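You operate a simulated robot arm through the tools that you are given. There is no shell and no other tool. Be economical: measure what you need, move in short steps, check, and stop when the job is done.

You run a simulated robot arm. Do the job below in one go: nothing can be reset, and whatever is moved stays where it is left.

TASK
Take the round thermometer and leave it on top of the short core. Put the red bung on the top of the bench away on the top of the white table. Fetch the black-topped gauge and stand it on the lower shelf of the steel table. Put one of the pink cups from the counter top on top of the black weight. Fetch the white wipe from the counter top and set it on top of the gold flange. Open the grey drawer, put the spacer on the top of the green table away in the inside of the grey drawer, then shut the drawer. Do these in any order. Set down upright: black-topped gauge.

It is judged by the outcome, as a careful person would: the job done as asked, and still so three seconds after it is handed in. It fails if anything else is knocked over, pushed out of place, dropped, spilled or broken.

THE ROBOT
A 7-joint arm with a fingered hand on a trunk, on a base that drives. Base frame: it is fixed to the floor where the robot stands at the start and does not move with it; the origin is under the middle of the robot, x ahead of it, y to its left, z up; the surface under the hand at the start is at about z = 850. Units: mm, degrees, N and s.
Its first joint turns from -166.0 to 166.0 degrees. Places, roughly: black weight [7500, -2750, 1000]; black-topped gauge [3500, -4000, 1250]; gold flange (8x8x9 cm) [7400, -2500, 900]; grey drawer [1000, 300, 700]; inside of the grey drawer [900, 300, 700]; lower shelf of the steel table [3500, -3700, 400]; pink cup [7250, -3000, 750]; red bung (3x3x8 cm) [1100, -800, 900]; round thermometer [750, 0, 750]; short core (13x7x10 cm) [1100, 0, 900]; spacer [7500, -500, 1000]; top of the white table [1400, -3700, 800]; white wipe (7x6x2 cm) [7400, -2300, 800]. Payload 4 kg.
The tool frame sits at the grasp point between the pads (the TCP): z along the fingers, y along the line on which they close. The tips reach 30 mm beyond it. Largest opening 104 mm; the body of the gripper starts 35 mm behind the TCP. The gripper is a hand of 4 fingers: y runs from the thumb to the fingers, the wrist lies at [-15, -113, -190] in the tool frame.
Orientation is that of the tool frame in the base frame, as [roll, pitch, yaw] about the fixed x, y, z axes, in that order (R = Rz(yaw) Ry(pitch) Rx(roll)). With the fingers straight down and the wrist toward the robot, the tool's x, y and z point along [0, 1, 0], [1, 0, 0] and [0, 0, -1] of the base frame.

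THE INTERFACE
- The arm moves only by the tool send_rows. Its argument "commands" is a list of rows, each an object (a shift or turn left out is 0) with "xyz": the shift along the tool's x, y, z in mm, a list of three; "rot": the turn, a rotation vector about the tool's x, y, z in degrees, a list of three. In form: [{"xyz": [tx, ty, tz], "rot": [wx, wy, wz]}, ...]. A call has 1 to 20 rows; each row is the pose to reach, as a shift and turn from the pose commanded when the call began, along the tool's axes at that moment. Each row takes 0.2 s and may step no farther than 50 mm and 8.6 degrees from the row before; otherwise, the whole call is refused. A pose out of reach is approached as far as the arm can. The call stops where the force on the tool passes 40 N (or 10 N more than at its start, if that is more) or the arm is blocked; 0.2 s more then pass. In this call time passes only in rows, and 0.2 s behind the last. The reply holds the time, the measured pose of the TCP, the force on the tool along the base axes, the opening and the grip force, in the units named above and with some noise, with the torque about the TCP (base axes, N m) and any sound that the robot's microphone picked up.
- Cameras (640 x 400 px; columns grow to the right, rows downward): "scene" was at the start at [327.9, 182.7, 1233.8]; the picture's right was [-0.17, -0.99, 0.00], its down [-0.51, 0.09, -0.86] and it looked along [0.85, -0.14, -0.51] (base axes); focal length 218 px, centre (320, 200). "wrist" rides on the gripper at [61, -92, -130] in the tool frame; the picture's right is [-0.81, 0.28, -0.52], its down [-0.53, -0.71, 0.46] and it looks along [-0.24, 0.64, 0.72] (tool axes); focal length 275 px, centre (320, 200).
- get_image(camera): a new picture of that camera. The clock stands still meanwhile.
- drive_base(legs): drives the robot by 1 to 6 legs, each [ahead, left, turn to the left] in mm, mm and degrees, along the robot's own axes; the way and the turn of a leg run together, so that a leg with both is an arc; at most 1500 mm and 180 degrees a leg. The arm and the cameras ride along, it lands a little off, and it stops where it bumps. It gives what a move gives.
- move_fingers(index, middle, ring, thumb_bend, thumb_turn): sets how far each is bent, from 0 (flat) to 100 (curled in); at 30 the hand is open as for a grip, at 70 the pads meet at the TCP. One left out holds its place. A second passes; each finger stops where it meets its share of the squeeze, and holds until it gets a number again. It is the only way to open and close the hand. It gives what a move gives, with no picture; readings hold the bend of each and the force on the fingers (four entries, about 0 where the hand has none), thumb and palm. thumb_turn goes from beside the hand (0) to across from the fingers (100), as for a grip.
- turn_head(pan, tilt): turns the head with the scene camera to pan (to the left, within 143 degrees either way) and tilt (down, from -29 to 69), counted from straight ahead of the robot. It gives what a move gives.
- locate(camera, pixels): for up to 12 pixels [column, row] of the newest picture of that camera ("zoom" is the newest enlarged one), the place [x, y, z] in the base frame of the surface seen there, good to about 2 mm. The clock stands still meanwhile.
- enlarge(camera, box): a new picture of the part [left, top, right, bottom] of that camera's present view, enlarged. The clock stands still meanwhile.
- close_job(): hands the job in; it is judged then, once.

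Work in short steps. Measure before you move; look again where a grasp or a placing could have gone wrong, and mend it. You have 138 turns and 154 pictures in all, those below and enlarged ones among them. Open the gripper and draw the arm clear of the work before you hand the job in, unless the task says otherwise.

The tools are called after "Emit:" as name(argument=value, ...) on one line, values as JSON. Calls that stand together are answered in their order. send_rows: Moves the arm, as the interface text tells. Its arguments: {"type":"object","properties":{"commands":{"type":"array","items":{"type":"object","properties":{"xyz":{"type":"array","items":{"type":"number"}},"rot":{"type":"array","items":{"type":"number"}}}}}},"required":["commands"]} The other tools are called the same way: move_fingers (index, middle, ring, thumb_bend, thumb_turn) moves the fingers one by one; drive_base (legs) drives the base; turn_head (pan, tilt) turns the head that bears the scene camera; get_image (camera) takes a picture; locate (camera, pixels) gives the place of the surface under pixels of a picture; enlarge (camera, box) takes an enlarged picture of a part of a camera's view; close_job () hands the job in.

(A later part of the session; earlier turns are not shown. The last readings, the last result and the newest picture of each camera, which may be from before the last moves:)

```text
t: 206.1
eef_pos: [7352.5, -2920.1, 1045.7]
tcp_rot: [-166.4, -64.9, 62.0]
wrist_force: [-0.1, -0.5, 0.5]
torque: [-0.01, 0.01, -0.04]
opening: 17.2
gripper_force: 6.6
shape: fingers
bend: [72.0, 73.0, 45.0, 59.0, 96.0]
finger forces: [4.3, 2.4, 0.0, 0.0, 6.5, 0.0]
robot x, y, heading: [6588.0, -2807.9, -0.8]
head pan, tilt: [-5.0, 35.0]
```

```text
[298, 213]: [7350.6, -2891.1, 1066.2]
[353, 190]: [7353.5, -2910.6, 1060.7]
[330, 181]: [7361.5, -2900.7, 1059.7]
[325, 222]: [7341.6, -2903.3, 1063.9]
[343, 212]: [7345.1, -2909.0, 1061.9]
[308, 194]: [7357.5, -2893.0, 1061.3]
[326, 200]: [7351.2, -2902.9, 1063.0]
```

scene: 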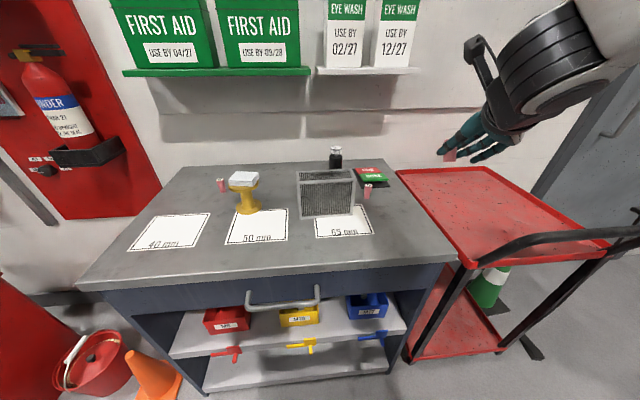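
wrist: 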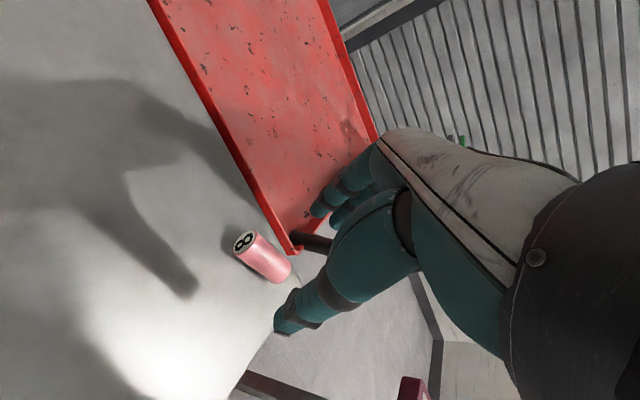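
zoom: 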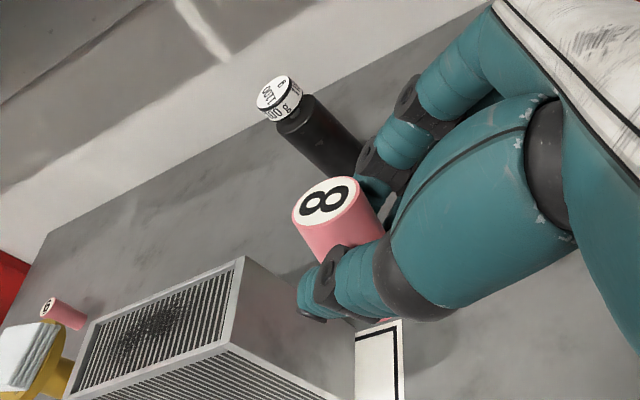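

Cup top leans ~12° to +x and ~9° to -y. I correct this and drive closer (+170 ahead, +150 left).

Emit:
send_rows(commands=[{"rot": [-3.1, -2.7, -6.25]}, {"rot": [-6.3, -5.4, -12.5]}])

Emit:
drive_base(legs=[[165, 130, 0]])

Emit:
enlarge(camera="wrist", box=[180, 100, 400, 340])

```text
t: 206.7
eef_pos: [7351.8, -2919.4, 1045.4]
tcp_rot: [163.5, -59.0, 88.8]
wrist_force: [0.2, 0.0, 0.1]
torque: [-0.03, 0.0, 0.0]
opening: 16.9
gripper_force: 6.3
shape: fingers
bend: [72.0, 73.0, 45.0, 59.0, 96.0]
finger forces: [4.4, 2.4, 0.0, 0.0, 6.6, 0.0]
robot x, y, heading: [6585.6, -2809.5, -0.4]
head pan, tilt: [-5.0, 35.0]
```

```text
t: 208.4
eef_pos: [7519.2, -2792.6, 1045.3]
tcp_rot: [163.9, -59.0, 88.4]
wrist_force: [0.2, -0.4, -0.2]
torque: [0.02, -0.01, -0.02]
opening: 16.9
gripper_force: 6.5
shape: fingers
bend: [72.0, 73.0, 45.0, 59.0, 96.0]
finger forces: [4.4, 2.4, 0.0, 0.0, 6.6, 0.0]
robot x, y, heading: [6752.6, -2682.5, -0.4]
head pan, tilt: [-5.0, 35.0]
```

```text
1.67 times, centred on (290, 220) of wrist
```

zoom: 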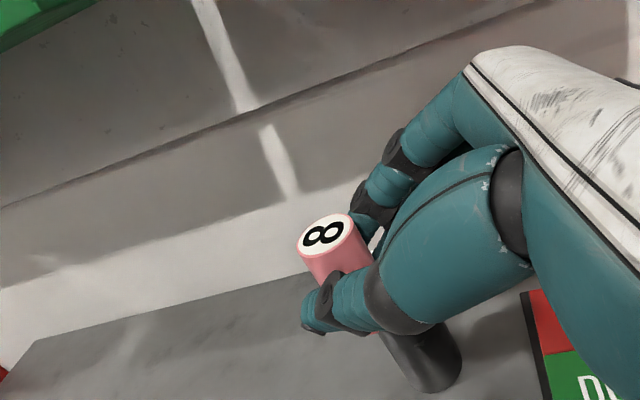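

I re-measure the cup's top face, and view it from the scene camera with the weight.

Emit:
locate(camera="zoom", pixels=[[301, 240], [346, 230], [330, 217], [318, 252], [322, 235], [340, 245], [308, 225]])

Emit:
enlarge(camera="scene", box=[310, 70, 470, 190])

```text
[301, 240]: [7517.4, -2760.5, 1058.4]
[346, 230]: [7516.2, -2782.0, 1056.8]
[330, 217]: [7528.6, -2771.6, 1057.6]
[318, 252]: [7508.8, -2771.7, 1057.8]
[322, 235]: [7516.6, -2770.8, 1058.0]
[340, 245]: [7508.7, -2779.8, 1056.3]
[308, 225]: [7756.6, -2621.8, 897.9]
```

```text
3.33 times, centred on (390, 130) of scene
```

zoom: 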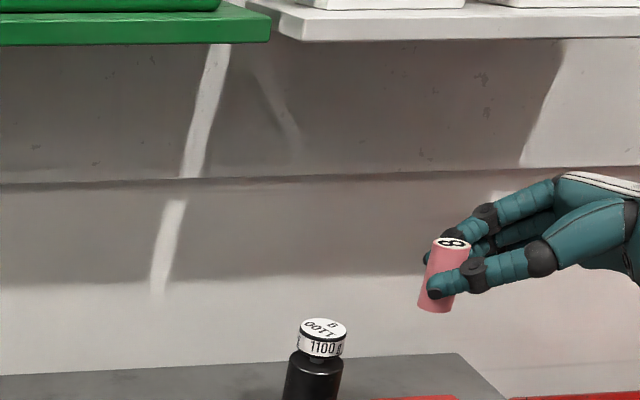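

The cup is upright within ~4°: top centre (7517,-2771,1058). I locate the weight's cap precisely.

Emit:
locate(camera="zoom", pixels=[[323, 328], [302, 330], [345, 331], [325, 320], [322, 337], [434, 310], [445, 243], [420, 305]])

```text
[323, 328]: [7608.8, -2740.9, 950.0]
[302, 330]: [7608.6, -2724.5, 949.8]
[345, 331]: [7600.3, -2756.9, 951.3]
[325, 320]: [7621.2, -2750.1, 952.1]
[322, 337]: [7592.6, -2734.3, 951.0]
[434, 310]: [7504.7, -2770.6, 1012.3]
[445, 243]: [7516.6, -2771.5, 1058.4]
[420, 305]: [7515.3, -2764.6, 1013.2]
```

I move the cup over the cap centre (7607,-2741) and trim the 4° lean.

Emit:
send_rows(commands=[{"xyz": [5.4, 26.4, 17], "rot": [0, -1.9, -0.6]}, {"xyz": [10.8, 52.8, 34], "rot": [0, -3.8, -1.2]}, {"xyz": [16.2, 79.1, 50.9], "rot": [0, -3.8, -1.2]}])

Emit:
enlarge(camera="scene", box=[310, 90, 430, 200])

Emit:
enlarge(camera="wrist", box=[180, 140, 400, 380])

```text
t: 209.2
eef_pos: [7609.7, -2765.1, 1045.3]
tcp_rot: [163.7, -54.9, 88.6]
wrist_force: [-0.3, -0.5, -0.5]
torque: [0.01, -0.01, -0.01]
opening: 17.1
gripper_force: 6.4
shape: fingers
bend: [72.0, 73.0, 45.0, 59.0, 96.0]
finger forces: [4.3, 2.4, 0.0, 0.0, 6.5, 0.0]
robot x, y, heading: [6752.4, -2683.3, -0.3]
head pan, tilt: [-5.0, 35.0]
```

```text
3.64 times, centred on (370, 145) of scene
```

zoom: 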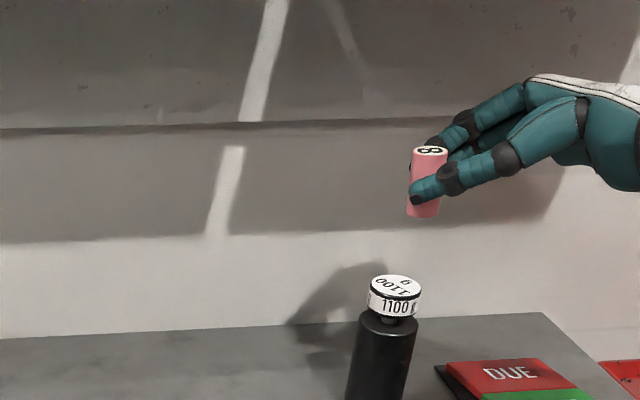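

```text
1.67 times, centred on (290, 260) of wrist
```

zoom: 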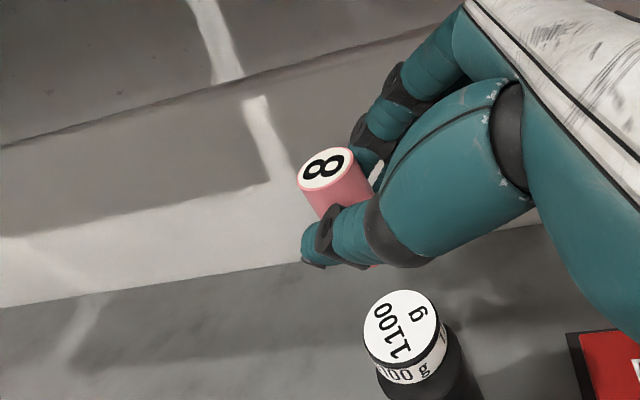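

I measure the cup's top and the cap centre in this wrist view.

Emit:
locate(camera="zoom", pixels=[[326, 169], [299, 182], [353, 158], [405, 328], [365, 325], [445, 320], [405, 292], [402, 368]])

```text
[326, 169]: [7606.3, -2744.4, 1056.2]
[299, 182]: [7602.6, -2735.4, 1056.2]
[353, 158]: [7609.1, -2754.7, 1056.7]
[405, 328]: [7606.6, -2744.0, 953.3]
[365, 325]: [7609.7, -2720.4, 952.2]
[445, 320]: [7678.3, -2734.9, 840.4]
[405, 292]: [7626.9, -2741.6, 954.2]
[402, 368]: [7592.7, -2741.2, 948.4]
```

Cup is exactly over the cap. I lower 54 mm gently.

Emit:
send_rows(commands=[{"xyz": [-24.5, -4.8, 16.6]}, {"xyz": [-37.6, -7.4, 25.4]}, {"xyz": [-42.5, -8.4, 28.7]}, {"xyz": [-44.2, -8.7, 29.8]}])

Emit:
enlarge(camera="scene", box=[330, 120, 420, 200])

```text
t: 210.2
eef_pos: [7610.7, -2764.7, 992.0]
tcp_rot: [163.4, -55.1, 88.8]
wrist_force: [0.0, 0.7, -0.1]
torque: [0.03, -0.01, 0.01]
opening: 17.0
gripper_force: 6.7
shape: fingers
bend: [72.0, 73.0, 45.0, 59.0, 96.0]
finger forces: [4.3, 2.3, 0.0, 0.0, 6.5, 0.0]
robot x, y, heading: [6754.2, -2680.7, -0.5]
head pan, tilt: [-5.0, 35.0]
```

```text
5.00 times, centred on (375, 160) of scene
```

zoom: 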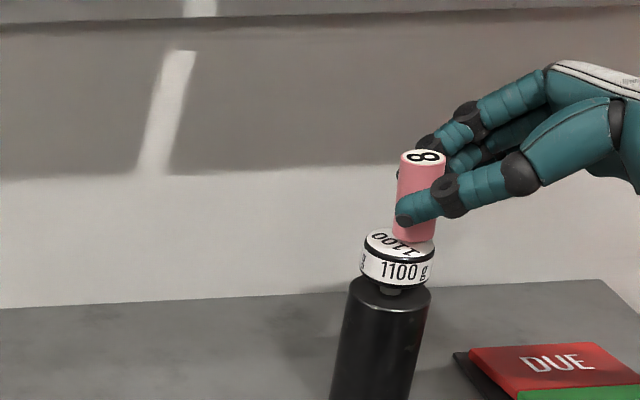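

A few millimetres remain; I lower in 1.5 mm steps.

Emit:
send_rows(commands=[{"xyz": [-1.2, -0.2, 0.8]}, {"xyz": [-2.4, -0.5, 1.7]}, {"xyz": [-3.7, -0.7, 2.5]}])

Emit:
enlarge(camera="wrist", box=[220, 150, 380, 310])

```text
t: 211.0
eef_pos: [7610.2, -2763.9, 988.3]
tcp_rot: [163.6, -55.0, 88.6]
wrist_force: [0.0, -0.2, -0.3]
torque: [-0.01, 0.03, 0.01]
opening: 17.1
gripper_force: 6.6
shape: fingers
bend: [72.0, 73.0, 45.0, 59.0, 96.0]
finger forces: [4.3, 2.3, 0.0, 0.0, 6.5, 0.0]
robot x, y, heading: [6753.7, -2681.3, -0.6]
head pan, tilt: [-5.0, 35.0]
```

```text
2.50 times, centred on (300, 230) of wrist
```

zoom: 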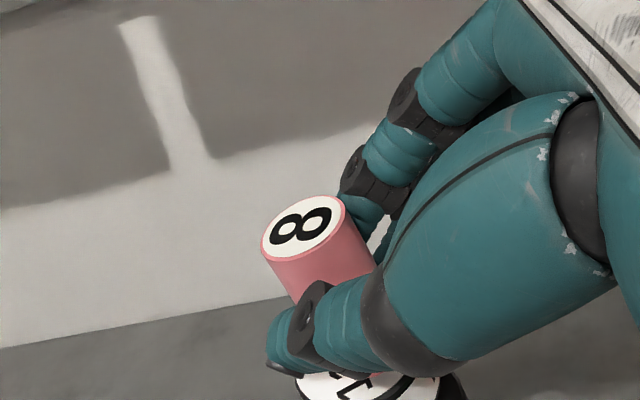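

No contact yet; three more small steps.

Emit:
send_rows(commands=[{"xyz": [-1.2, -0.2, 0.8]}, {"xyz": [-2.4, -0.5, 1.7]}])

Emit:
locate(camera="zoom", pixels=[[302, 225], [350, 385], [320, 380], [430, 385]])

```text
t: 211.6
eef_pos: [7611.3, -2764.3, 984.9]
tcp_rot: [163.5, -55.0, 88.6]
wrist_force: [-0.5, -1.2, 3.7]
torque: [0.09, -0.01, 0.0]
opening: 16.9
gripper_force: 6.2
shape: fingers
bend: [72.0, 73.0, 45.0, 59.0, 96.0]
finger forces: [4.5, 2.0, 0.0, 0.0, 6.7, 0.0]
robot x, y, heading: [6756.5, -2679.3, -0.6]
head pan, tilt: [-5.0, 35.0]
```

```text
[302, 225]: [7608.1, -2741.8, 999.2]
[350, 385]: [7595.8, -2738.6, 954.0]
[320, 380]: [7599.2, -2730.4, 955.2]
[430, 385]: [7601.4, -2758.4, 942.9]
```

Light contact (3.7 N). I release in small balanced steps.

Emit:
move_fingers(index=67, middle=68, thumb_bend=55)

Emit:
move_fingers(index=56, middle=56, thumb_bend=45)

Emit:
enlarge(camera="scene", box=[330, 120, 420, 200])

```text
t: 212.6
eef_pos: [7611.7, -2763.9, 983.7]
tcp_rot: [163.6, -55.0, 88.6]
wrist_force: [-0.2, 0.1, 0.0]
torque: [0.04, -0.03, 0.01]
opening: 23.5
gripper_force: 0.1
shape: fingers
bend: [67.0, 68.0, 45.0, 55.0, 97.0]
finger forces: [0.0, 0.0, 0.0, 0.1, 0.1, 0.0]
robot x, y, heading: [6752.8, -2678.2, -0.6]
head pan, tilt: [-5.0, 35.0]
```

```text
t: 213.6
eef_pos: [7611.6, -2763.4, 984.0]
tcp_rot: [163.7, -55.1, 88.6]
wrist_force: [-0.1, -0.4, 0.3]
torque: [0.0, -0.02, -0.03]
opening: 50.3
gripper_force: 0.0
shape: fingers
bend: [56.0, 56.0, 45.0, 45.0, 97.0]
finger forces: [0.0, 0.1, 0.2, 0.0, 0.0, 0.0]
robot x, y, heading: [6750.6, -2681.8, -0.7]
head pan, tilt: [-5.0, 35.0]
```

```text
5.00 times, centred on (375, 160) of scene
```

zoom: 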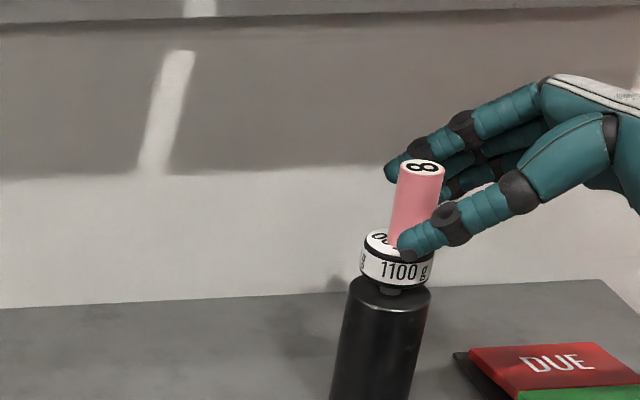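

The cup stands on the weight. I open a little more and withdraw along the finger direction.

Emit:
move_fingers(index=45, middle=45, ring=40, thumb_bend=36)

Emit:
send_rows(commands=[{"xyz": [0, 0, -15]}, {"xyz": [0, 0, -40]}, {"xyz": [0, 0, -80]}, {"xyz": [0, 0, -120]}])

Emit:
enlarge(camera="scene", box=[200, 120, 460, 250])

```text
t: 214.6
eef_pos: [7611.5, -2764.4, 984.1]
tcp_rot: [163.7, -55.0, 88.6]
wrist_force: [0.2, -0.2, 0.2]
torque: [0.01, -0.01, 0.04]
opening: 76.2
gripper_force: 0.0
shape: fingers
bend: [45.0, 45.0, 40.0, 36.0, 97.0]
finger forces: [0.0, 0.0, 0.1, 0.0, 0.0, 0.0]
robot x, y, heading: [6753.9, -2681.4, -0.5]
head pan, tilt: [-5.0, 35.0]
```

```text
t: 215.6
eef_pos: [7574.2, -2858.2, 1051.1]
tcp_rot: [163.6, -55.0, 88.8]
wrist_force: [-0.1, 0.4, 0.1]
torque: [0.01, 0.01, 0.04]
opening: 76.4
gripper_force: 0.1
shape: fingers
bend: [45.0, 45.0, 40.0, 36.0, 97.0]
finger forces: [0.0, 0.1, 0.1, 0.1, 0.1, 0.0]
robot x, y, heading: [6753.6, -2682.3, -0.5]
head pan, tilt: [-5.0, 35.0]
```

```text
2.46 times, centred on (330, 185) of scene
```

zoom: 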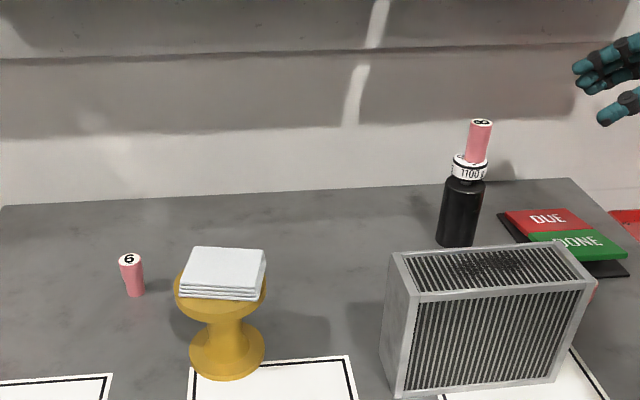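

Cup and wipe are in place. I back off, straighten the hand, and head left toward the green table.

Emit:
drive_base(legs=[[-300, 0, 0]])

Emit:
send_rows(commands=[{"rot": [8.2, 0, 0]}, {"rot": [16.4, 0, 0]}])

Emit:
send_rows(commands=[{"rot": [0, -8, 0]}, {"rot": [0, -16, 0]}, {"rot": [0, -24, 0]}, {"rot": [0, -32, 0]}, {"rot": [0, -40, 0]}, {"rot": [0, -48, 0]}, {"rot": [0, -55, 0]}])

Emit:
drive_base(legs=[[0, 1450, 0]])

Emit:
turn_head(pan=15, tilt=20)

Emit:
get_image(camera="scene")

```text
t: 217.6
eef_pos: [7272.0, -2855.7, 1051.3]
tcp_rot: [163.9, -55.0, 88.3]
wrist_force: [-0.5, -0.7, -0.4]
torque: [0.01, 0.01, 0.01]
opening: 76.4
gripper_force: 0.0
shape: fingers
bend: [45.0, 45.0, 40.0, 36.0, 97.0]
finger forces: [0.1, 0.0, 0.0, 0.0, 0.1, 0.0]
robot x, y, heading: [6450.7, -2679.9, -0.6]
head pan, tilt: [-5.0, 35.0]
```

```text
t: 218.2
eef_pos: [7271.6, -2854.8, 1051.3]
tcp_rot: [-179.8, -55.0, 88.6]
wrist_force: [-0.3, -0.6, -0.4]
torque: [-0.02, -0.01, 0.0]
opening: 76.2
gripper_force: 0.2
shape: fingers
bend: [45.0, 45.0, 40.0, 36.0, 97.0]
finger forces: [0.0, 0.0, 0.0, 0.1, 0.0, 0.0]
robot x, y, heading: [6451.1, -2677.4, -0.6]
head pan, tilt: [-5.0, 35.0]
```

```text
t: 219.8
eef_pos: [7271.9, -2856.9, 1051.8]
tcp_rot: [180.0, 0.0, 88.6]
wrist_force: [-1.1, -1.1, -0.3]
torque: [0.02, -0.02, 0.01]
opening: 76.2
gripper_force: 0.2
shape: fingers
bend: [45.0, 45.0, 40.0, 36.0, 97.0]
finger forces: [0.0, 0.0, 0.0, 0.0, 0.0, 0.1]
robot x, y, heading: [6450.8, -2678.8, -0.7]
head pan, tilt: [-5.0, 35.0]
```

```text
t: 227.1
eef_pos: [7285.1, -1391.9, 1051.7]
tcp_rot: [180.0, 0.0, 88.6]
wrist_force: [-0.2, -0.5, 0.5]
torque: [0.02, -0.02, 0.03]
opening: 76.2
gripper_force: 0.2
shape: fingers
bend: [45.0, 45.0, 40.0, 36.0, 97.0]
finger forces: [0.0, 0.0, 0.1, 0.1, 0.0, 0.1]
robot x, y, heading: [6464.9, -1212.8, -0.6]
head pan, tilt: [-5.0, 35.0]
```

```text
t: 227.9
eef_pos: [7284.5, -1392.4, 1052.3]
tcp_rot: [-180.0, -0.1, 88.6]
wrist_force: [-0.8, -0.3, -0.5]
torque: [-0.01, 0.04, 0.01]
opening: 76.2
gripper_force: 0.1
shape: fingers
bend: [45.0, 45.0, 40.0, 36.0, 97.0]
finger forces: [0.0, 0.0, 0.0, 0.0, 0.0, 0.0]
robot x, y, heading: [6463.2, -1211.1, -0.5]
head pan, tilt: [15.0, 20.0]
```

```text
20 pictures are left
```

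scene: 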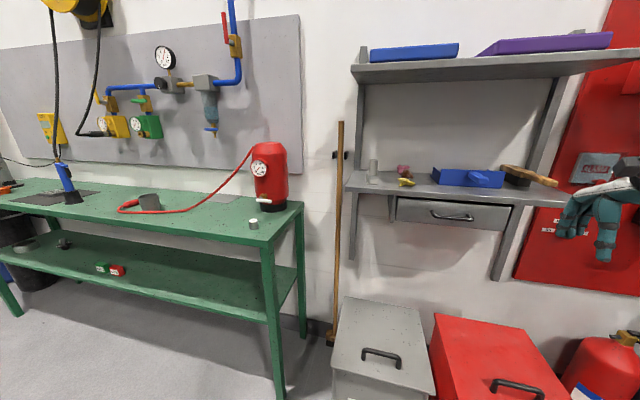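

Green table ahead; candidates for the spacer are at (253,223) and (149,203). I zoom and measure.

Emit:
enlarge(camera="scene", box=[90, 150, 310, 260])

Emit:
locate(camera="scene", pixels=[[253, 219], [253, 227], [249, 223], [258, 223], [149, 200], [270, 237], [303, 204], [270, 200], [200, 215], [220, 236], [62, 242]])

```text
2.91 times, centred on (200, 205) of scene
```

zoom: 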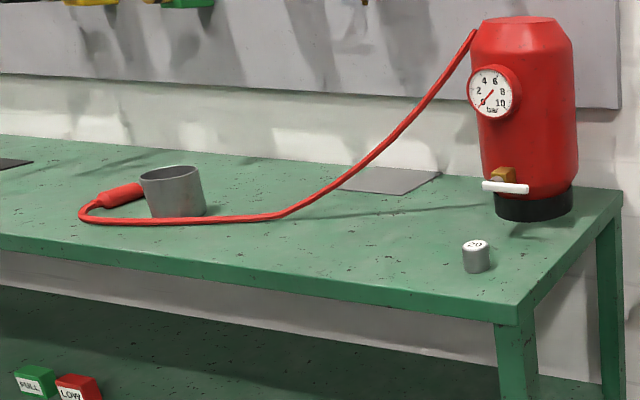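

```text
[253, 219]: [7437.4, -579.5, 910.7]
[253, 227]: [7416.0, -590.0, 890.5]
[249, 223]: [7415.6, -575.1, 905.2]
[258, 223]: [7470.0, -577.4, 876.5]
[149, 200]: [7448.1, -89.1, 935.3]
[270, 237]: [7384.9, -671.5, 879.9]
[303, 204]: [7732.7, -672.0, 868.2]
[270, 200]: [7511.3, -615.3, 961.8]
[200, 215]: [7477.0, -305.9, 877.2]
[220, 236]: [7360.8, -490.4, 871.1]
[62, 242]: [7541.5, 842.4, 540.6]
```

The small silver "20" cylinder at (7425,-583, top 911) is the spacer. I drive so the hand hovers above it.

Emit:
drive_base(legs=[[0, 812, 0.6], [128, 0, 0]])

Emit:
get_image(camera="wrist")

```text
t: 233.1
eef_pos: [7419.1, -584.8, 1050.3]
tcp_rot: [180.0, 0.0, 89.2]
wrist_force: [-1.1, -0.2, -0.3]
torque: [-0.01, 0.0, -0.02]
opening: 76.3
gripper_force: 0.1
shape: fingers
bend: [45.0, 45.0, 40.0, 36.0, 97.0]
finger forces: [0.1, 0.0, 0.0, 0.1, 0.0, 0.1]
robot x, y, heading: [6599.5, -413.2, -0.3]
head pan, tilt: [15.0, 20.0]
```

```text
18 pictures are left
```

wrist: 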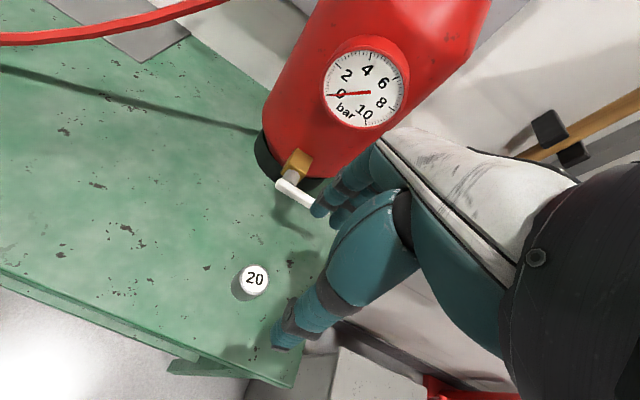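

I measure the spacer's top and the tank's white nozzle, which is close to the fingers.

Emit:
locate(camera="wrist", pixels=[[255, 278], [241, 283], [269, 275], [258, 266], [252, 292], [279, 184], [312, 204], [320, 212], [285, 345], [270, 380], [330, 90]])

```text
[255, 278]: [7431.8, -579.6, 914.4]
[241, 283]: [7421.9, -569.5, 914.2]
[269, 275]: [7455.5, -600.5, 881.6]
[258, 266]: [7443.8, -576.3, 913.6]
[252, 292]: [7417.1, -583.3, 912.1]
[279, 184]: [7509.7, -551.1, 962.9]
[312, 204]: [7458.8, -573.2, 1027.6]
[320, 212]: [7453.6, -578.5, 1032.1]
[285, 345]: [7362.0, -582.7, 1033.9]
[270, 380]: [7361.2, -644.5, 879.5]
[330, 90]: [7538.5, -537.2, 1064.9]
```

Spacer centre (7431,-580), table z 878. I align and descend to z≈911.

Emit:
send_rows(commands=[{"xyz": [8, 3, 40]}, {"xyz": [8, 3, 80]}, {"xyz": [8, 3, 115]}, {"xyz": [8, 3, 139]}])

Emit:
enlarge(camera="wrist", box=[200, 130, 420, 380])

```text
t: 234.1
eef_pos: [7422.9, -578.1, 914.3]
tcp_rot: [179.9, -0.1, 89.1]
wrist_force: [0.4, 0.7, 8.6]
torque: [-0.03, -0.34, 0.01]
opening: 76.3
gripper_force: 3.9
shape: fingers
bend: [45.0, 44.0, 40.0, 36.0, 97.0]
finger forces: [0.0, 8.8, 0.0, 0.0, 0.1, 0.0]
robot x, y, heading: [6602.4, -416.9, -0.2]
head pan, tilt: [15.0, 20.0]
```

```text
1.60 times, centred on (310, 255) of wrist
```

zoom: 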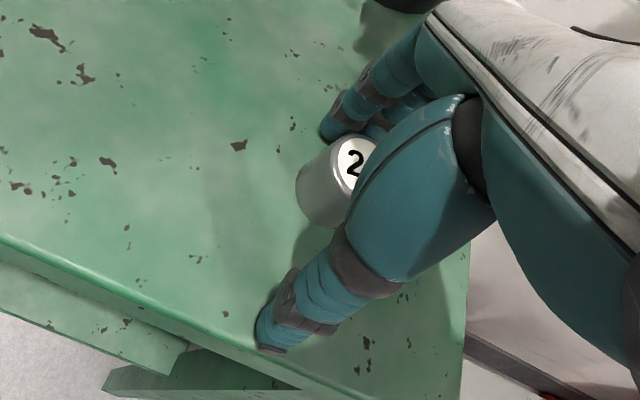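

The middle fingertip touches the table; I raise 4 mm and close gently.

Emit:
send_rows(commands=[{"xyz": [0, 0, -4]}])

Emit:
move_fingers(index=68, middle=68, ring=50, thumb_bend=66)

Emit:
enlarge(camera="wrist", box=[200, 130, 420, 380])

```text
t: 234.5
eef_pos: [7420.7, -577.0, 917.4]
tcp_rot: [-179.9, 0.1, 89.2]
wrist_force: [0.0, 0.1, -0.4]
torque: [0.01, -0.01, -0.02]
opening: 76.4
gripper_force: 0.1
shape: fingers
bend: [45.0, 45.0, 40.0, 36.0, 97.0]
finger forces: [0.0, 0.0, 0.0, 0.0, 0.1, 0.0]
robot x, y, heading: [6599.0, -416.0, -0.0]
head pan, tilt: [15.0, 20.0]
```

```text
t: 235.5
eef_pos: [7421.0, -577.3, 917.1]
tcp_rot: [180.0, 0.0, 89.2]
wrist_force: [-0.5, -0.6, -0.1]
torque: [0.0, -0.02, -0.01]
opening: 23.1
gripper_force: 5.4
shape: fingers
bend: [65.0, 66.0, 50.0, 59.0, 97.0]
finger forces: [2.8, 2.8, 0.1, 0.1, 5.7, 0.0]
robot x, y, heading: [6595.2, -413.5, -0.0]
head pan, tilt: [15.0, 20.0]
```

```text
1.60 times, centred on (310, 255) of wrist
```

zoom: 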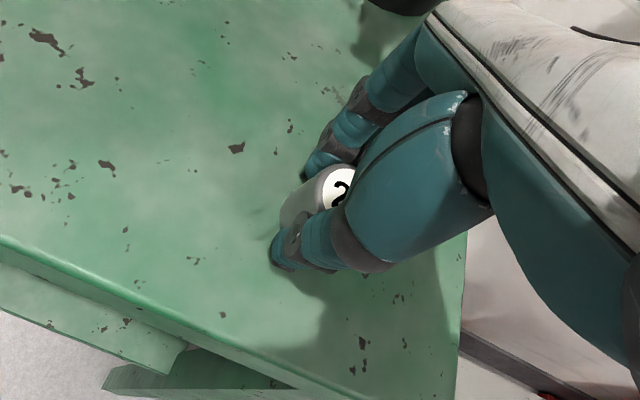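

Balanced grip; I tighten a bit and lift.

Emit:
move_fingers(index=74, middle=75, thumb_bend=66)

Emit:
send_rows(commands=[{"xyz": [0, 0, -15]}, {"xyz": [0, 0, -50]}, {"xyz": [0, -10, -90]}, {"xyz": [0, -20, -130]}])

Emit:
get_image(camera="wrist")

```text
t: 236.5
eef_pos: [7421.7, -577.1, 916.9]
tcp_rot: [180.0, 0.0, 89.2]
wrist_force: [0.1, -0.3, 0.3]
torque: [-0.01, -0.04, 0.01]
opening: 22.5
gripper_force: 13.8
shape: fingers
bend: [72.0, 72.0, 50.0, 58.0, 96.0]
finger forces: [6.6, 7.0, 0.0, 0.1, 13.1, 0.0]
robot x, y, heading: [6597.6, -414.9, -0.3]
head pan, tilt: [15.0, 20.0]
```

```text
t: 237.5
eef_pos: [7402.3, -574.3, 1046.3]
tcp_rot: [-179.9, 0.1, 89.2]
wrist_force: [0.8, -0.1, -2.6]
torque: [0.01, 0.0, -0.01]
opening: 22.6
gripper_force: 13.1
shape: fingers
bend: [73.0, 72.0, 50.0, 58.0, 96.0]
finger forces: [6.3, 7.1, 0.0, 0.1, 13.0, 0.1]
robot x, y, heading: [6598.4, -416.2, -0.1]
head pan, tilt: [15.0, 20.0]
```

```text
15 pictures are left
```

wrist: 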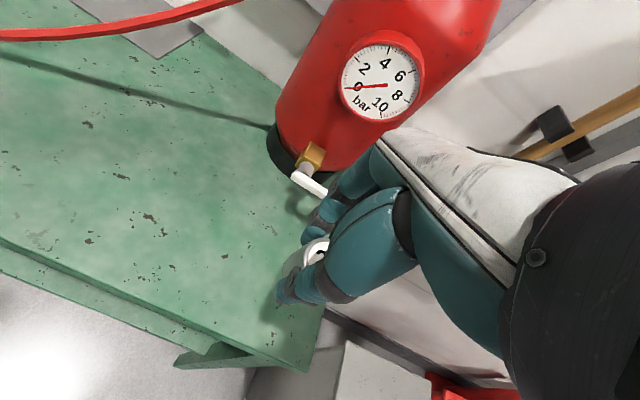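

Spacer is held. I drive back through the corridor toward the bench's far side, where the grey drawer should open.

Emit:
drive_base(legs=[[-250, 0, 0], [0, -1500, 0], [0, -735, 0], [0, 0, 180], [1500, 0, 0], [1500, 0, 0]])

Emit:
drive_base(legs=[[1290, 0, 0], [0, -1200, 0]])

Emit:
turn_head(pan=-25, tilt=20)

Emit:
get_image(camera="scene")

```text
t: 271.2
eef_pos: [2521.2, -2467.2, 1045.6]
tcp_rot: [-179.9, 0.0, -90.6]
wrist_force: [-0.1, 0.1, -1.5]
torque: [-0.03, 0.03, 0.02]
opening: 21.3
gripper_force: 11.6
shape: fingers
bend: [73.0, 73.0, 50.0, 58.0, 96.0]
finger forces: [5.5, 6.4, 0.0, 0.1, 10.7, 0.0]
robot x, y, heading: [3324.0, -2620.4, -179.9]
head pan, tilt: [15.0, 20.0]
```

```text
t: 281.2
eef_pos: [1243.8, -1724.6, 1046.3]
tcp_rot: [-179.9, -0.1, -97.8]
wrist_force: [0.1, 0.6, -1.4]
torque: [-0.01, 0.02, 0.03]
opening: 21.0
gripper_force: 12.1
shape: fingers
bend: [73.0, 73.0, 50.0, 58.0, 96.0]
finger forces: [5.7, 6.7, 0.1, 0.0, 11.0, 0.1]
robot x, y, heading: [2020.9, -1989.0, 173.3]
head pan, tilt: [15.0, 20.0]
stopped in leg 2: the robot was blocked; the commanded pose is now the measured one
```

```text
t: 282.3
eef_pos: [1242.4, -1724.9, 1045.9]
tcp_rot: [-179.9, 0.0, -97.8]
wrist_force: [-0.7, 0.0, -2.0]
torque: [0.0, 0.05, 0.0]
opening: 20.9
gripper_force: 11.3
shape: fingers
bend: [73.0, 73.0, 50.0, 58.0, 96.0]
finger forces: [5.6, 6.6, 0.0, 0.0, 11.0, 0.1]
robot x, y, heading: [2021.1, -1987.7, 173.3]
head pan, tilt: [-25.0, 20.0]
```

```text
14 pictures are left
```

scene: 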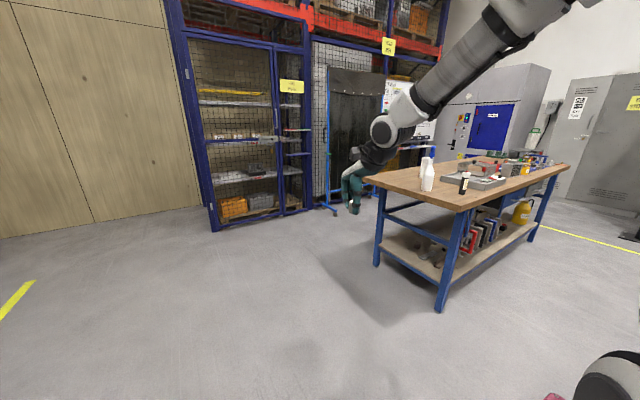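

The rear of the base caught on the rack. I zoom on the bench's far side to find the drawer.

Emit:
enlarge(camera="scene", box=[400, 130, 600, 300])

Emit:
locate(camera="zoom", pixels=[[290, 205], [180, 230], [400, 150], [390, 250], [510, 120], [300, 110], [345, 230], [240, 300], [450, 180]])

```text
2.35 times, centred on (500, 215) of scene
```

zoom: 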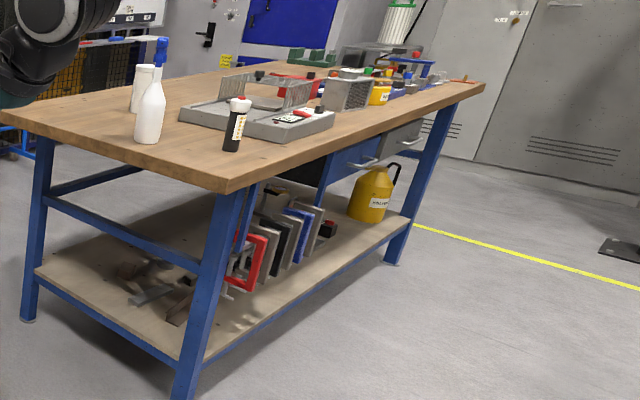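

```text
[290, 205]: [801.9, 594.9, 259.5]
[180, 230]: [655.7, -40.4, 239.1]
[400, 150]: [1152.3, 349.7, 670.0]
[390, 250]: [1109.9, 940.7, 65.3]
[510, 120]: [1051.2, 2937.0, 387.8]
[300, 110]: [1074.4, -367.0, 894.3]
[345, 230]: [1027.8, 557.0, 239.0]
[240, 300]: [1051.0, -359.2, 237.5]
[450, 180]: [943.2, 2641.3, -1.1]
```

Two drawers sit under the bench's far side; the grey one's front is near (1152,350,~700). I approach diagonally (heading ~135) so the base's rear clears the rack.

Emit:
drive_base(legs=[[250, 0, 0], [0, 0, -38], [600, -592, 0], [600, -592, 0]])

Emit:
turn_head(pan=0, tilt=45)

Emit:
get_image(camera="scene")

```text
t: 283.0
eef_pos: [1239.7, -1724.6, 1045.6]
tcp_rot: [-179.8, 0.0, -97.8]
wrist_force: [0.2, -0.5, -1.8]
torque: [-0.03, 0.04, 0.0]
opening: 21.2
gripper_force: 11.2
shape: fingers
bend: [73.0, 73.0, 50.0, 58.0, 96.0]
finger forces: [5.6, 6.6, 0.0, 0.0, 10.9, 0.0]
robot x, y, heading: [2022.7, -1983.9, 172.6]
head pan, tilt: [-25.0, 20.0]
stopped in leg 1: the robot was blocked; the commanded pose is now the measured one
```

```text
t: 283.9
eef_pos: [1238.6, -1724.3, 1045.4]
tcp_rot: [-179.9, 0.0, -97.7]
wrist_force: [-1.0, 0.9, -2.7]
torque: [0.02, 0.02, 0.04]
opening: 20.9
gripper_force: 11.9
shape: fingers
bend: [73.0, 73.0, 50.0, 58.0, 96.0]
finger forces: [5.5, 6.5, 0.0, 0.0, 10.9, 0.0]
robot x, y, heading: [2017.4, -1983.9, 172.9]
head pan, tilt: [0.0, 45.0]
```

```text
12 pictures are left
```

scene: 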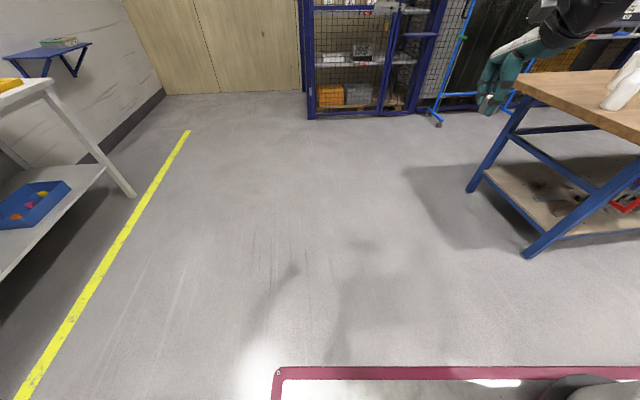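

Front is free; the base is wedged against the rack foot on its right. I step left first, then forward, turn and go.

Emit:
drive_base(legs=[[0, 200, 0], [380, 0, 0], [0, 0, -38], [620, -620, 0], [600, -600, 0]])

Emit:
turn_head(pan=10, tilt=40)

Emit:
get_image(camera="scene")

```text
t: 295.1
eef_pos: [1124.8, -383.3, 1045.1]
tcp_rot: [-179.7, 0.1, -132.1]
wrist_force: [0.2, -0.2, -1.4]
torque: [0.01, 0.06, 0.01]
opening: 20.9
gripper_force: 11.6
shape: fingers
bend: [73.0, 73.0, 50.0, 58.0, 96.0]
finger forces: [5.6, 6.7, 0.0, 0.0, 10.6, 0.0]
robot x, y, heading: [1620.1, -1037.0, 138.5]
head pan, tilt: [0.0, 45.0]
stopped in leg 5: the robot was blocked; the commanded pose is now the measured one
```

```text
t: 295.8
eef_pos: [1124.3, -384.0, 1046.1]
tcp_rot: [-179.8, 0.0, -132.2]
wrist_force: [0.6, -0.1, -2.2]
torque: [0.02, -0.01, 0.0]
opening: 20.8
gripper_force: 11.0
shape: fingers
bend: [73.0, 73.0, 50.0, 58.0, 96.0]
finger forces: [5.6, 6.8, 0.0, 0.0, 10.6, 0.0]
robot x, y, heading: [1621.1, -1038.0, 138.7]
head pan, tilt: [10.0, 40.0]
```

```text
11 pictures are left
```

scene: 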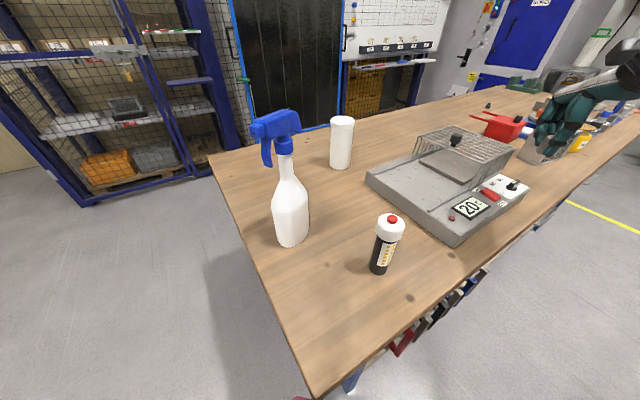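

The base corner touched the bench's end corner; items still stand. I step out 130 mm in +x and continue along the bench.

Emit:
drive_base(legs=[[-98, -86, 0], [515, -586, 0]])

Emit:
turn_head(pan=10, tilt=45)

Emit:
get_image(camera="scene")

```text
t: 300.9
eef_pos: [1276.8, 401.2, 1045.6]
tcp_rot: [-179.6, 0.1, -133.2]
wrist_force: [0.6, -0.2, -1.0]
torque: [0.0, 0.02, 0.01]
opening: 20.9
gripper_force: 11.4
shape: fingers
bend: [73.0, 73.0, 50.0, 58.0, 96.0]
finger forces: [5.5, 6.8, 0.0, 0.0, 10.5, 0.0]
robot x, y, heading: [1759.5, -260.6, 137.4]
head pan, tilt: [10.0, 40.0]
```

```text
t: 301.6
eef_pos: [1276.1, 401.6, 1044.7]
tcp_rot: [-179.8, 0.0, -133.2]
wrist_force: [-0.9, -1.1, -2.1]
torque: [0.0, 0.03, -0.02]
opening: 20.6
gripper_force: 11.2
shape: fingers
bend: [73.0, 73.0, 50.0, 58.0, 96.0]
finger forces: [5.5, 6.7, 0.0, 0.0, 10.5, 0.0]
robot x, y, heading: [1761.0, -257.2, 137.4]
head pan, tilt: [10.0, 45.0]
```

```text
10 pictures are left
```

scene: 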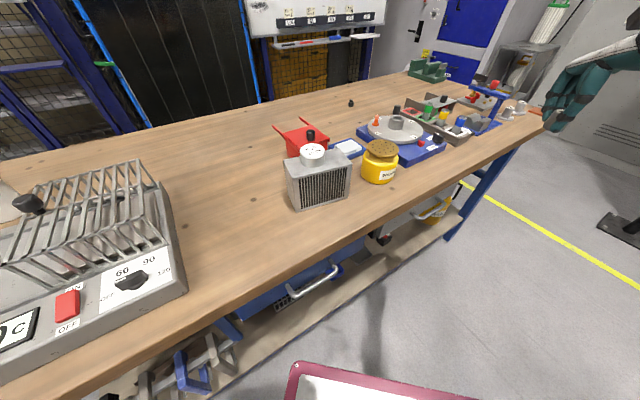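

I measure the drawer handles, fronts and the bench edge.

Emit:
enlarge(camera="scene", box=[250, 170, 490, 320])

Emit:
locate(camera="scene", pixels=[[315, 287], [290, 295], [338, 270], [275, 290], [437, 209], [428, 215], [445, 203], [425, 205], [400, 214], [300, 280], [340, 205], [420, 225]])

```text
2.67 times, centred on (370, 245) of scene
```

zoom: 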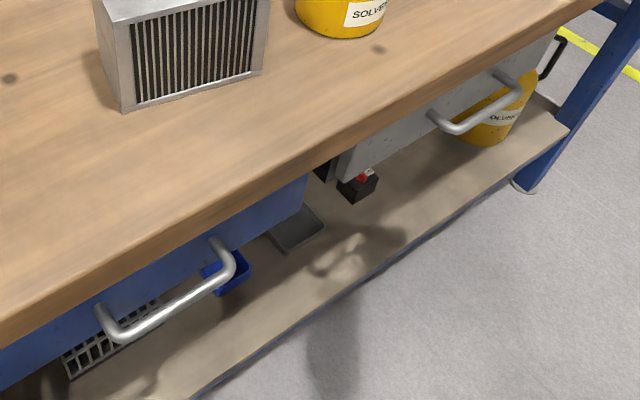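

```text
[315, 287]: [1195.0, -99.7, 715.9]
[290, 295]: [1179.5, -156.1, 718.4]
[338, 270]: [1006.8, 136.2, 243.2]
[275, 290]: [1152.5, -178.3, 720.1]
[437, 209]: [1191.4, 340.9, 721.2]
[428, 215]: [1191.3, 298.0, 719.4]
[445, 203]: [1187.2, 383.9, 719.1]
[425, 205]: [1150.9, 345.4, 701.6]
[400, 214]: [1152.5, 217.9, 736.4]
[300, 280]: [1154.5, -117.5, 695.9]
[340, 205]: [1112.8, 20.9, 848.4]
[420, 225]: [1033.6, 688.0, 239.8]
```

The grey drawer's bar is at x≈1187, y 290–390, z 720, with a ~28 mm gap to the front (x 1152). I'll hook it with the free ring finger while keeping the spacer. I turn the hand square to the bench, extend the ring finger and move in front of the handle.

Emit:
send_rows(commands=[{"rot": [0, 0, -7.2]}, {"rot": [0, 0, -14.4]}, {"rot": [0, 0, -21.6]}, {"rot": [0, 0, -28.8]}, {"rot": [0, 0, -36]}, {"rot": [0, 0, -43.2]}])

Emit:
move_fingers(ring=20)

Emit:
drive_base(legs=[[-40, 81, 0]])

Emit:
send_rows(commands=[{"xyz": [0, 0, 45]}, {"xyz": [0, 0, 90]}, {"xyz": [0, 0, 135]}, {"xyz": [0, 0, 175]}])

Emit:
get_image(camera="wrist")

```text
t: 303.0
eef_pos: [1277.1, 401.4, 1046.0]
tcp_rot: [-179.9, -0.2, -89.8]
wrist_force: [0.1, 0.6, -1.8]
torque: [0.03, 0.02, -0.03]
opening: 20.6
gripper_force: 11.5
shape: fingers
bend: [73.0, 73.0, 50.0, 58.0, 96.0]
finger forces: [5.4, 6.7, 0.0, 0.0, 10.5, 0.0]
robot x, y, heading: [1761.2, -261.1, 137.7]
head pan, tilt: [10.0, 45.0]
```

```text
t: 304.0
eef_pos: [1276.7, 401.8, 1045.3]
tcp_rot: [-179.7, -0.2, -90.0]
wrist_force: [0.0, 0.7, -2.3]
torque: [0.0, 0.06, 0.02]
opening: 20.6
gripper_force: 11.7
shape: fingers
bend: [73.0, 73.0, 20.0, 58.0, 96.0]
finger forces: [5.4, 6.6, 0.0, 0.0, 10.4, 0.0]
robot x, y, heading: [1762.4, -259.4, 137.4]
head pan, tilt: [10.0, 45.0]
```

```text
t: 305.1
eef_pos: [1253.2, 315.3, 1044.5]
tcp_rot: [-179.8, -0.2, -90.0]
wrist_force: [0.8, 0.6, -0.7]
torque: [-0.02, 0.03, 0.01]
opening: 20.5
gripper_force: 11.5
shape: fingers
bend: [73.0, 73.0, 20.0, 58.0, 96.0]
finger forces: [5.4, 6.7, 0.0, 0.0, 10.5, 0.0]
robot x, y, heading: [1736.1, -346.4, 137.5]
head pan, tilt: [10.0, 45.0]
```

```text
t: 306.1
eef_pos: [1252.9, 314.3, 870.9]
tcp_rot: [-179.8, -0.1, -90.2]
wrist_force: [-0.8, 0.3, -1.4]
torque: [0.03, 0.04, 0.01]
opening: 20.5
gripper_force: 11.0
shape: fingers
bend: [73.0, 73.0, 20.0, 58.0, 96.0]
finger forces: [5.4, 6.8, 0.0, 0.1, 10.4, 0.0]
robot x, y, heading: [1736.8, -346.7, 137.5]
head pan, tilt: [10.0, 45.0]
```

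```text
8 pictures are left
```

wrist: 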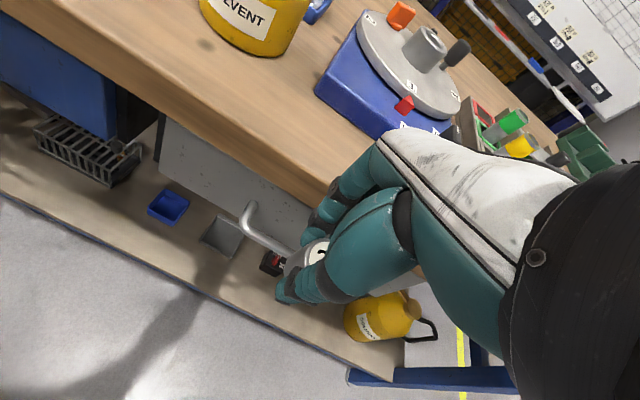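

I locate the handle, bench edge and visible finger parts in this view, and take a scene zoom showing the ring finger from the side.

Emit:
locate(camera="wrist", pixels=[[250, 206], [256, 232], [275, 243], [290, 250], [240, 165], [270, 185], [310, 180], [320, 205], [345, 180], [290, 195]])

Emit:
turn_head(pan=-8, tilt=35)

Emit:
enlarge(camera="scene", box=[250, 110, 450, 270])

```text
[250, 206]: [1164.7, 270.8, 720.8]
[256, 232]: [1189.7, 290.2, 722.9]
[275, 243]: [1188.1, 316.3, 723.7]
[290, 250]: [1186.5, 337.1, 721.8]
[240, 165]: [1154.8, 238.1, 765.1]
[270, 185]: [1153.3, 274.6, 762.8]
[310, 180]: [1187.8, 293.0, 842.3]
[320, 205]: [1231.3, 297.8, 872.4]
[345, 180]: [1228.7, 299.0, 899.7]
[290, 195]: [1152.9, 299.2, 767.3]
```

```text
t: 306.9
eef_pos: [1253.6, 313.6, 872.0]
tcp_rot: [-179.8, -0.2, -89.9]
wrist_force: [-0.4, 0.0, -1.9]
torque: [0.0, 0.03, -0.02]
opening: 20.9
gripper_force: 10.8
shape: fingers
bend: [73.0, 73.0, 20.0, 58.0, 96.0]
finger forces: [5.4, 6.7, 0.0, 0.0, 10.3, 0.0]
robot x, y, heading: [1739.2, -346.9, 137.7]
head pan, tilt: [-8.0, 35.0]
```

```text
2.50 times, centred on (350, 190) of scene
```

zoom: 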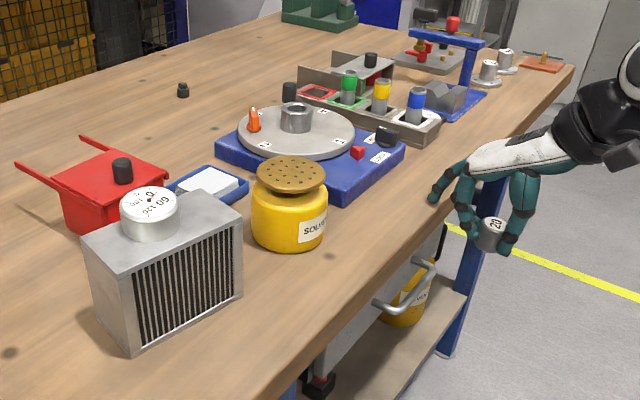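

Bench edge is at x≈1188, overhanging the bar, so a straight-down hook won't fit. I measure the extended ring finger's tip and knuckle to plan a hook from the front.

Emit:
locate(camera="zoom", pixels=[[434, 198], [445, 185], [462, 172], [467, 228], [463, 200], [492, 235], [505, 245], [430, 268], [395, 300], [400, 255], [360, 275], [480, 165]])

```text
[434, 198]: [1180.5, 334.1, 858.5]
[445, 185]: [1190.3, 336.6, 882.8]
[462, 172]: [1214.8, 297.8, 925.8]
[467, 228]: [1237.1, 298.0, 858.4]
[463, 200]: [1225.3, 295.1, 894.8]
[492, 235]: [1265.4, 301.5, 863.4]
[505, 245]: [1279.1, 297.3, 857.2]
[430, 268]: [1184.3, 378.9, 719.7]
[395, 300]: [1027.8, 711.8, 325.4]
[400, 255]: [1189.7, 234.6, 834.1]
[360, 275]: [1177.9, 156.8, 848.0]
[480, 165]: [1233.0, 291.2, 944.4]
```

Ring tip is 73 mm ahead of and ~17 mm below the TCP. I tilt the hand 10° forward, back off, descend in front of the bar, slide the fingertip over it and lower it behind.

Emit:
send_rows(commands=[{"xyz": [0, -40, 0]}, {"xyz": [0, -40, 30], "rot": [-5, 0, 0]}, {"xyz": [0, -40, 70], "rot": [-10, 0, 0]}, {"xyz": [0, -40, 110], "rot": [-10, 0, 0]}, {"xyz": [0, -40, 122], "rot": [-10, 0, 0]}])

Emit:
send_rows(commands=[{"xyz": [0, 26, 4.5]}, {"xyz": [0, 51.2, 9]}])

Emit:
send_rows(commands=[{"xyz": [0, -1, 9]}, {"xyz": [0, -2, 17]}, {"xyz": [0, -3, 26]}, {"xyz": [0, -3, 34]}])

Emit:
enlarge(camera="scene", box=[350, 130, 490, 260])

```text
t: 308.1
eef_pos: [1293.7, 313.8, 748.8]
tcp_rot: [170.2, -0.1, -90.1]
wrist_force: [0.2, 0.8, -1.9]
torque: [0.05, 0.02, 0.02]
opening: 20.5
gripper_force: 11.7
shape: fingers
bend: [73.0, 73.0, 20.0, 58.0, 96.0]
finger forces: [5.4, 6.7, 0.0, 0.0, 10.6, 0.0]
robot x, y, heading: [1731.8, -346.8, 137.7]
head pan, tilt: [-8.0, 35.0]
```

```text
t: 308.7
eef_pos: [1242.2, 314.1, 747.8]
tcp_rot: [170.1, -0.2, -90.1]
wrist_force: [0.8, 0.4, -1.3]
torque: [-0.01, 0.0, 0.04]
opening: 20.2
gripper_force: 11.2
shape: fingers
bend: [73.0, 73.0, 20.0, 58.0, 96.0]
finger forces: [5.5, 6.9, 0.0, 0.0, 10.6, 0.0]
robot x, y, heading: [1736.5, -347.3, 137.4]
head pan, tilt: [-8.0, 35.0]
```

```text
t: 309.7
eef_pos: [1238.5, 314.6, 713.4]
tcp_rot: [170.2, -0.2, -90.0]
wrist_force: [-0.5, 0.1, -1.3]
torque: [0.01, -0.04, -0.02]
opening: 20.6
gripper_force: 11.3
shape: fingers
bend: [73.0, 73.0, 20.0, 58.0, 96.0]
finger forces: [5.4, 6.9, 0.0, 0.0, 10.6, 0.0]
robot x, y, heading: [1737.2, -345.0, 137.5]
head pan, tilt: [-8.0, 35.0]
```

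```text
3.08 times, centred on (420, 195) of scene
```

zoom: 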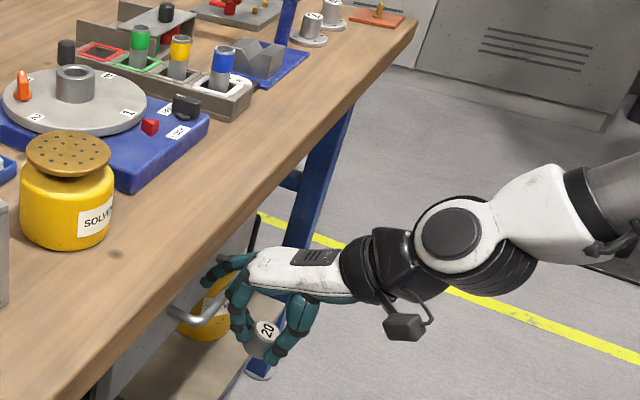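

No collisions. I curl the ring finger to catch the bar and try a short pull with the base.

Emit:
move_fingers(ring=65)

Emit:
drive_base(legs=[[-37, -34, 0]])

Emit:
enlarge(camera="scene", box=[350, 130, 490, 260])

```text
t: 310.7
eef_pos: [1238.0, 314.2, 715.9]
tcp_rot: [170.1, -0.1, -90.0]
wrist_force: [-1.6, -5.7, 15.7]
torque: [0.26, 0.69, 0.47]
opening: 20.3
gripper_force: 28.1
shape: fingers
bend: [73.0, 73.0, 38.0, 58.0, 95.0]
finger forces: [5.1, 25.1, 12.1, 0.0, 13.8, 0.0]
robot x, y, heading: [1738.3, -346.3, 137.6]
head pan, tilt: [-8.0, 35.0]
```

```text
t: 311.6
eef_pos: [1287.2, 313.2, 714.5]
tcp_rot: [170.1, -0.1, -89.9]
wrist_force: [-0.3, 0.2, 11.8]
torque: [0.23, 0.59, 0.27]
opening: 20.6
gripper_force: 25.8
shape: fingers
bend: [73.0, 73.0, 37.0, 58.0, 95.0]
finger forces: [4.9, 22.5, 10.8, 0.1, 13.6, 0.1]
robot x, y, heading: [1785.9, -348.0, 137.7]
head pan, tilt: [-8.0, 35.0]
```

```text
3.08 times, centred on (420, 195) of scene
```

zoom: 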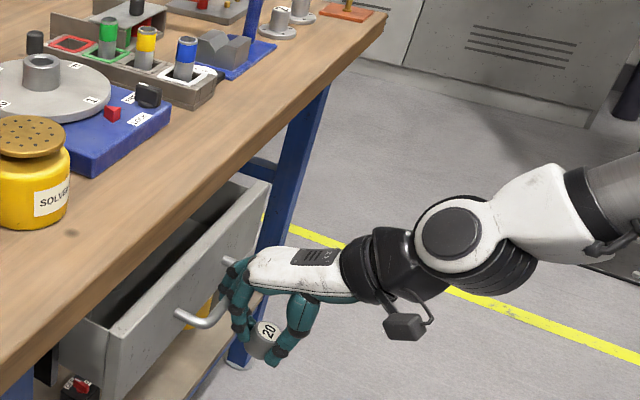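

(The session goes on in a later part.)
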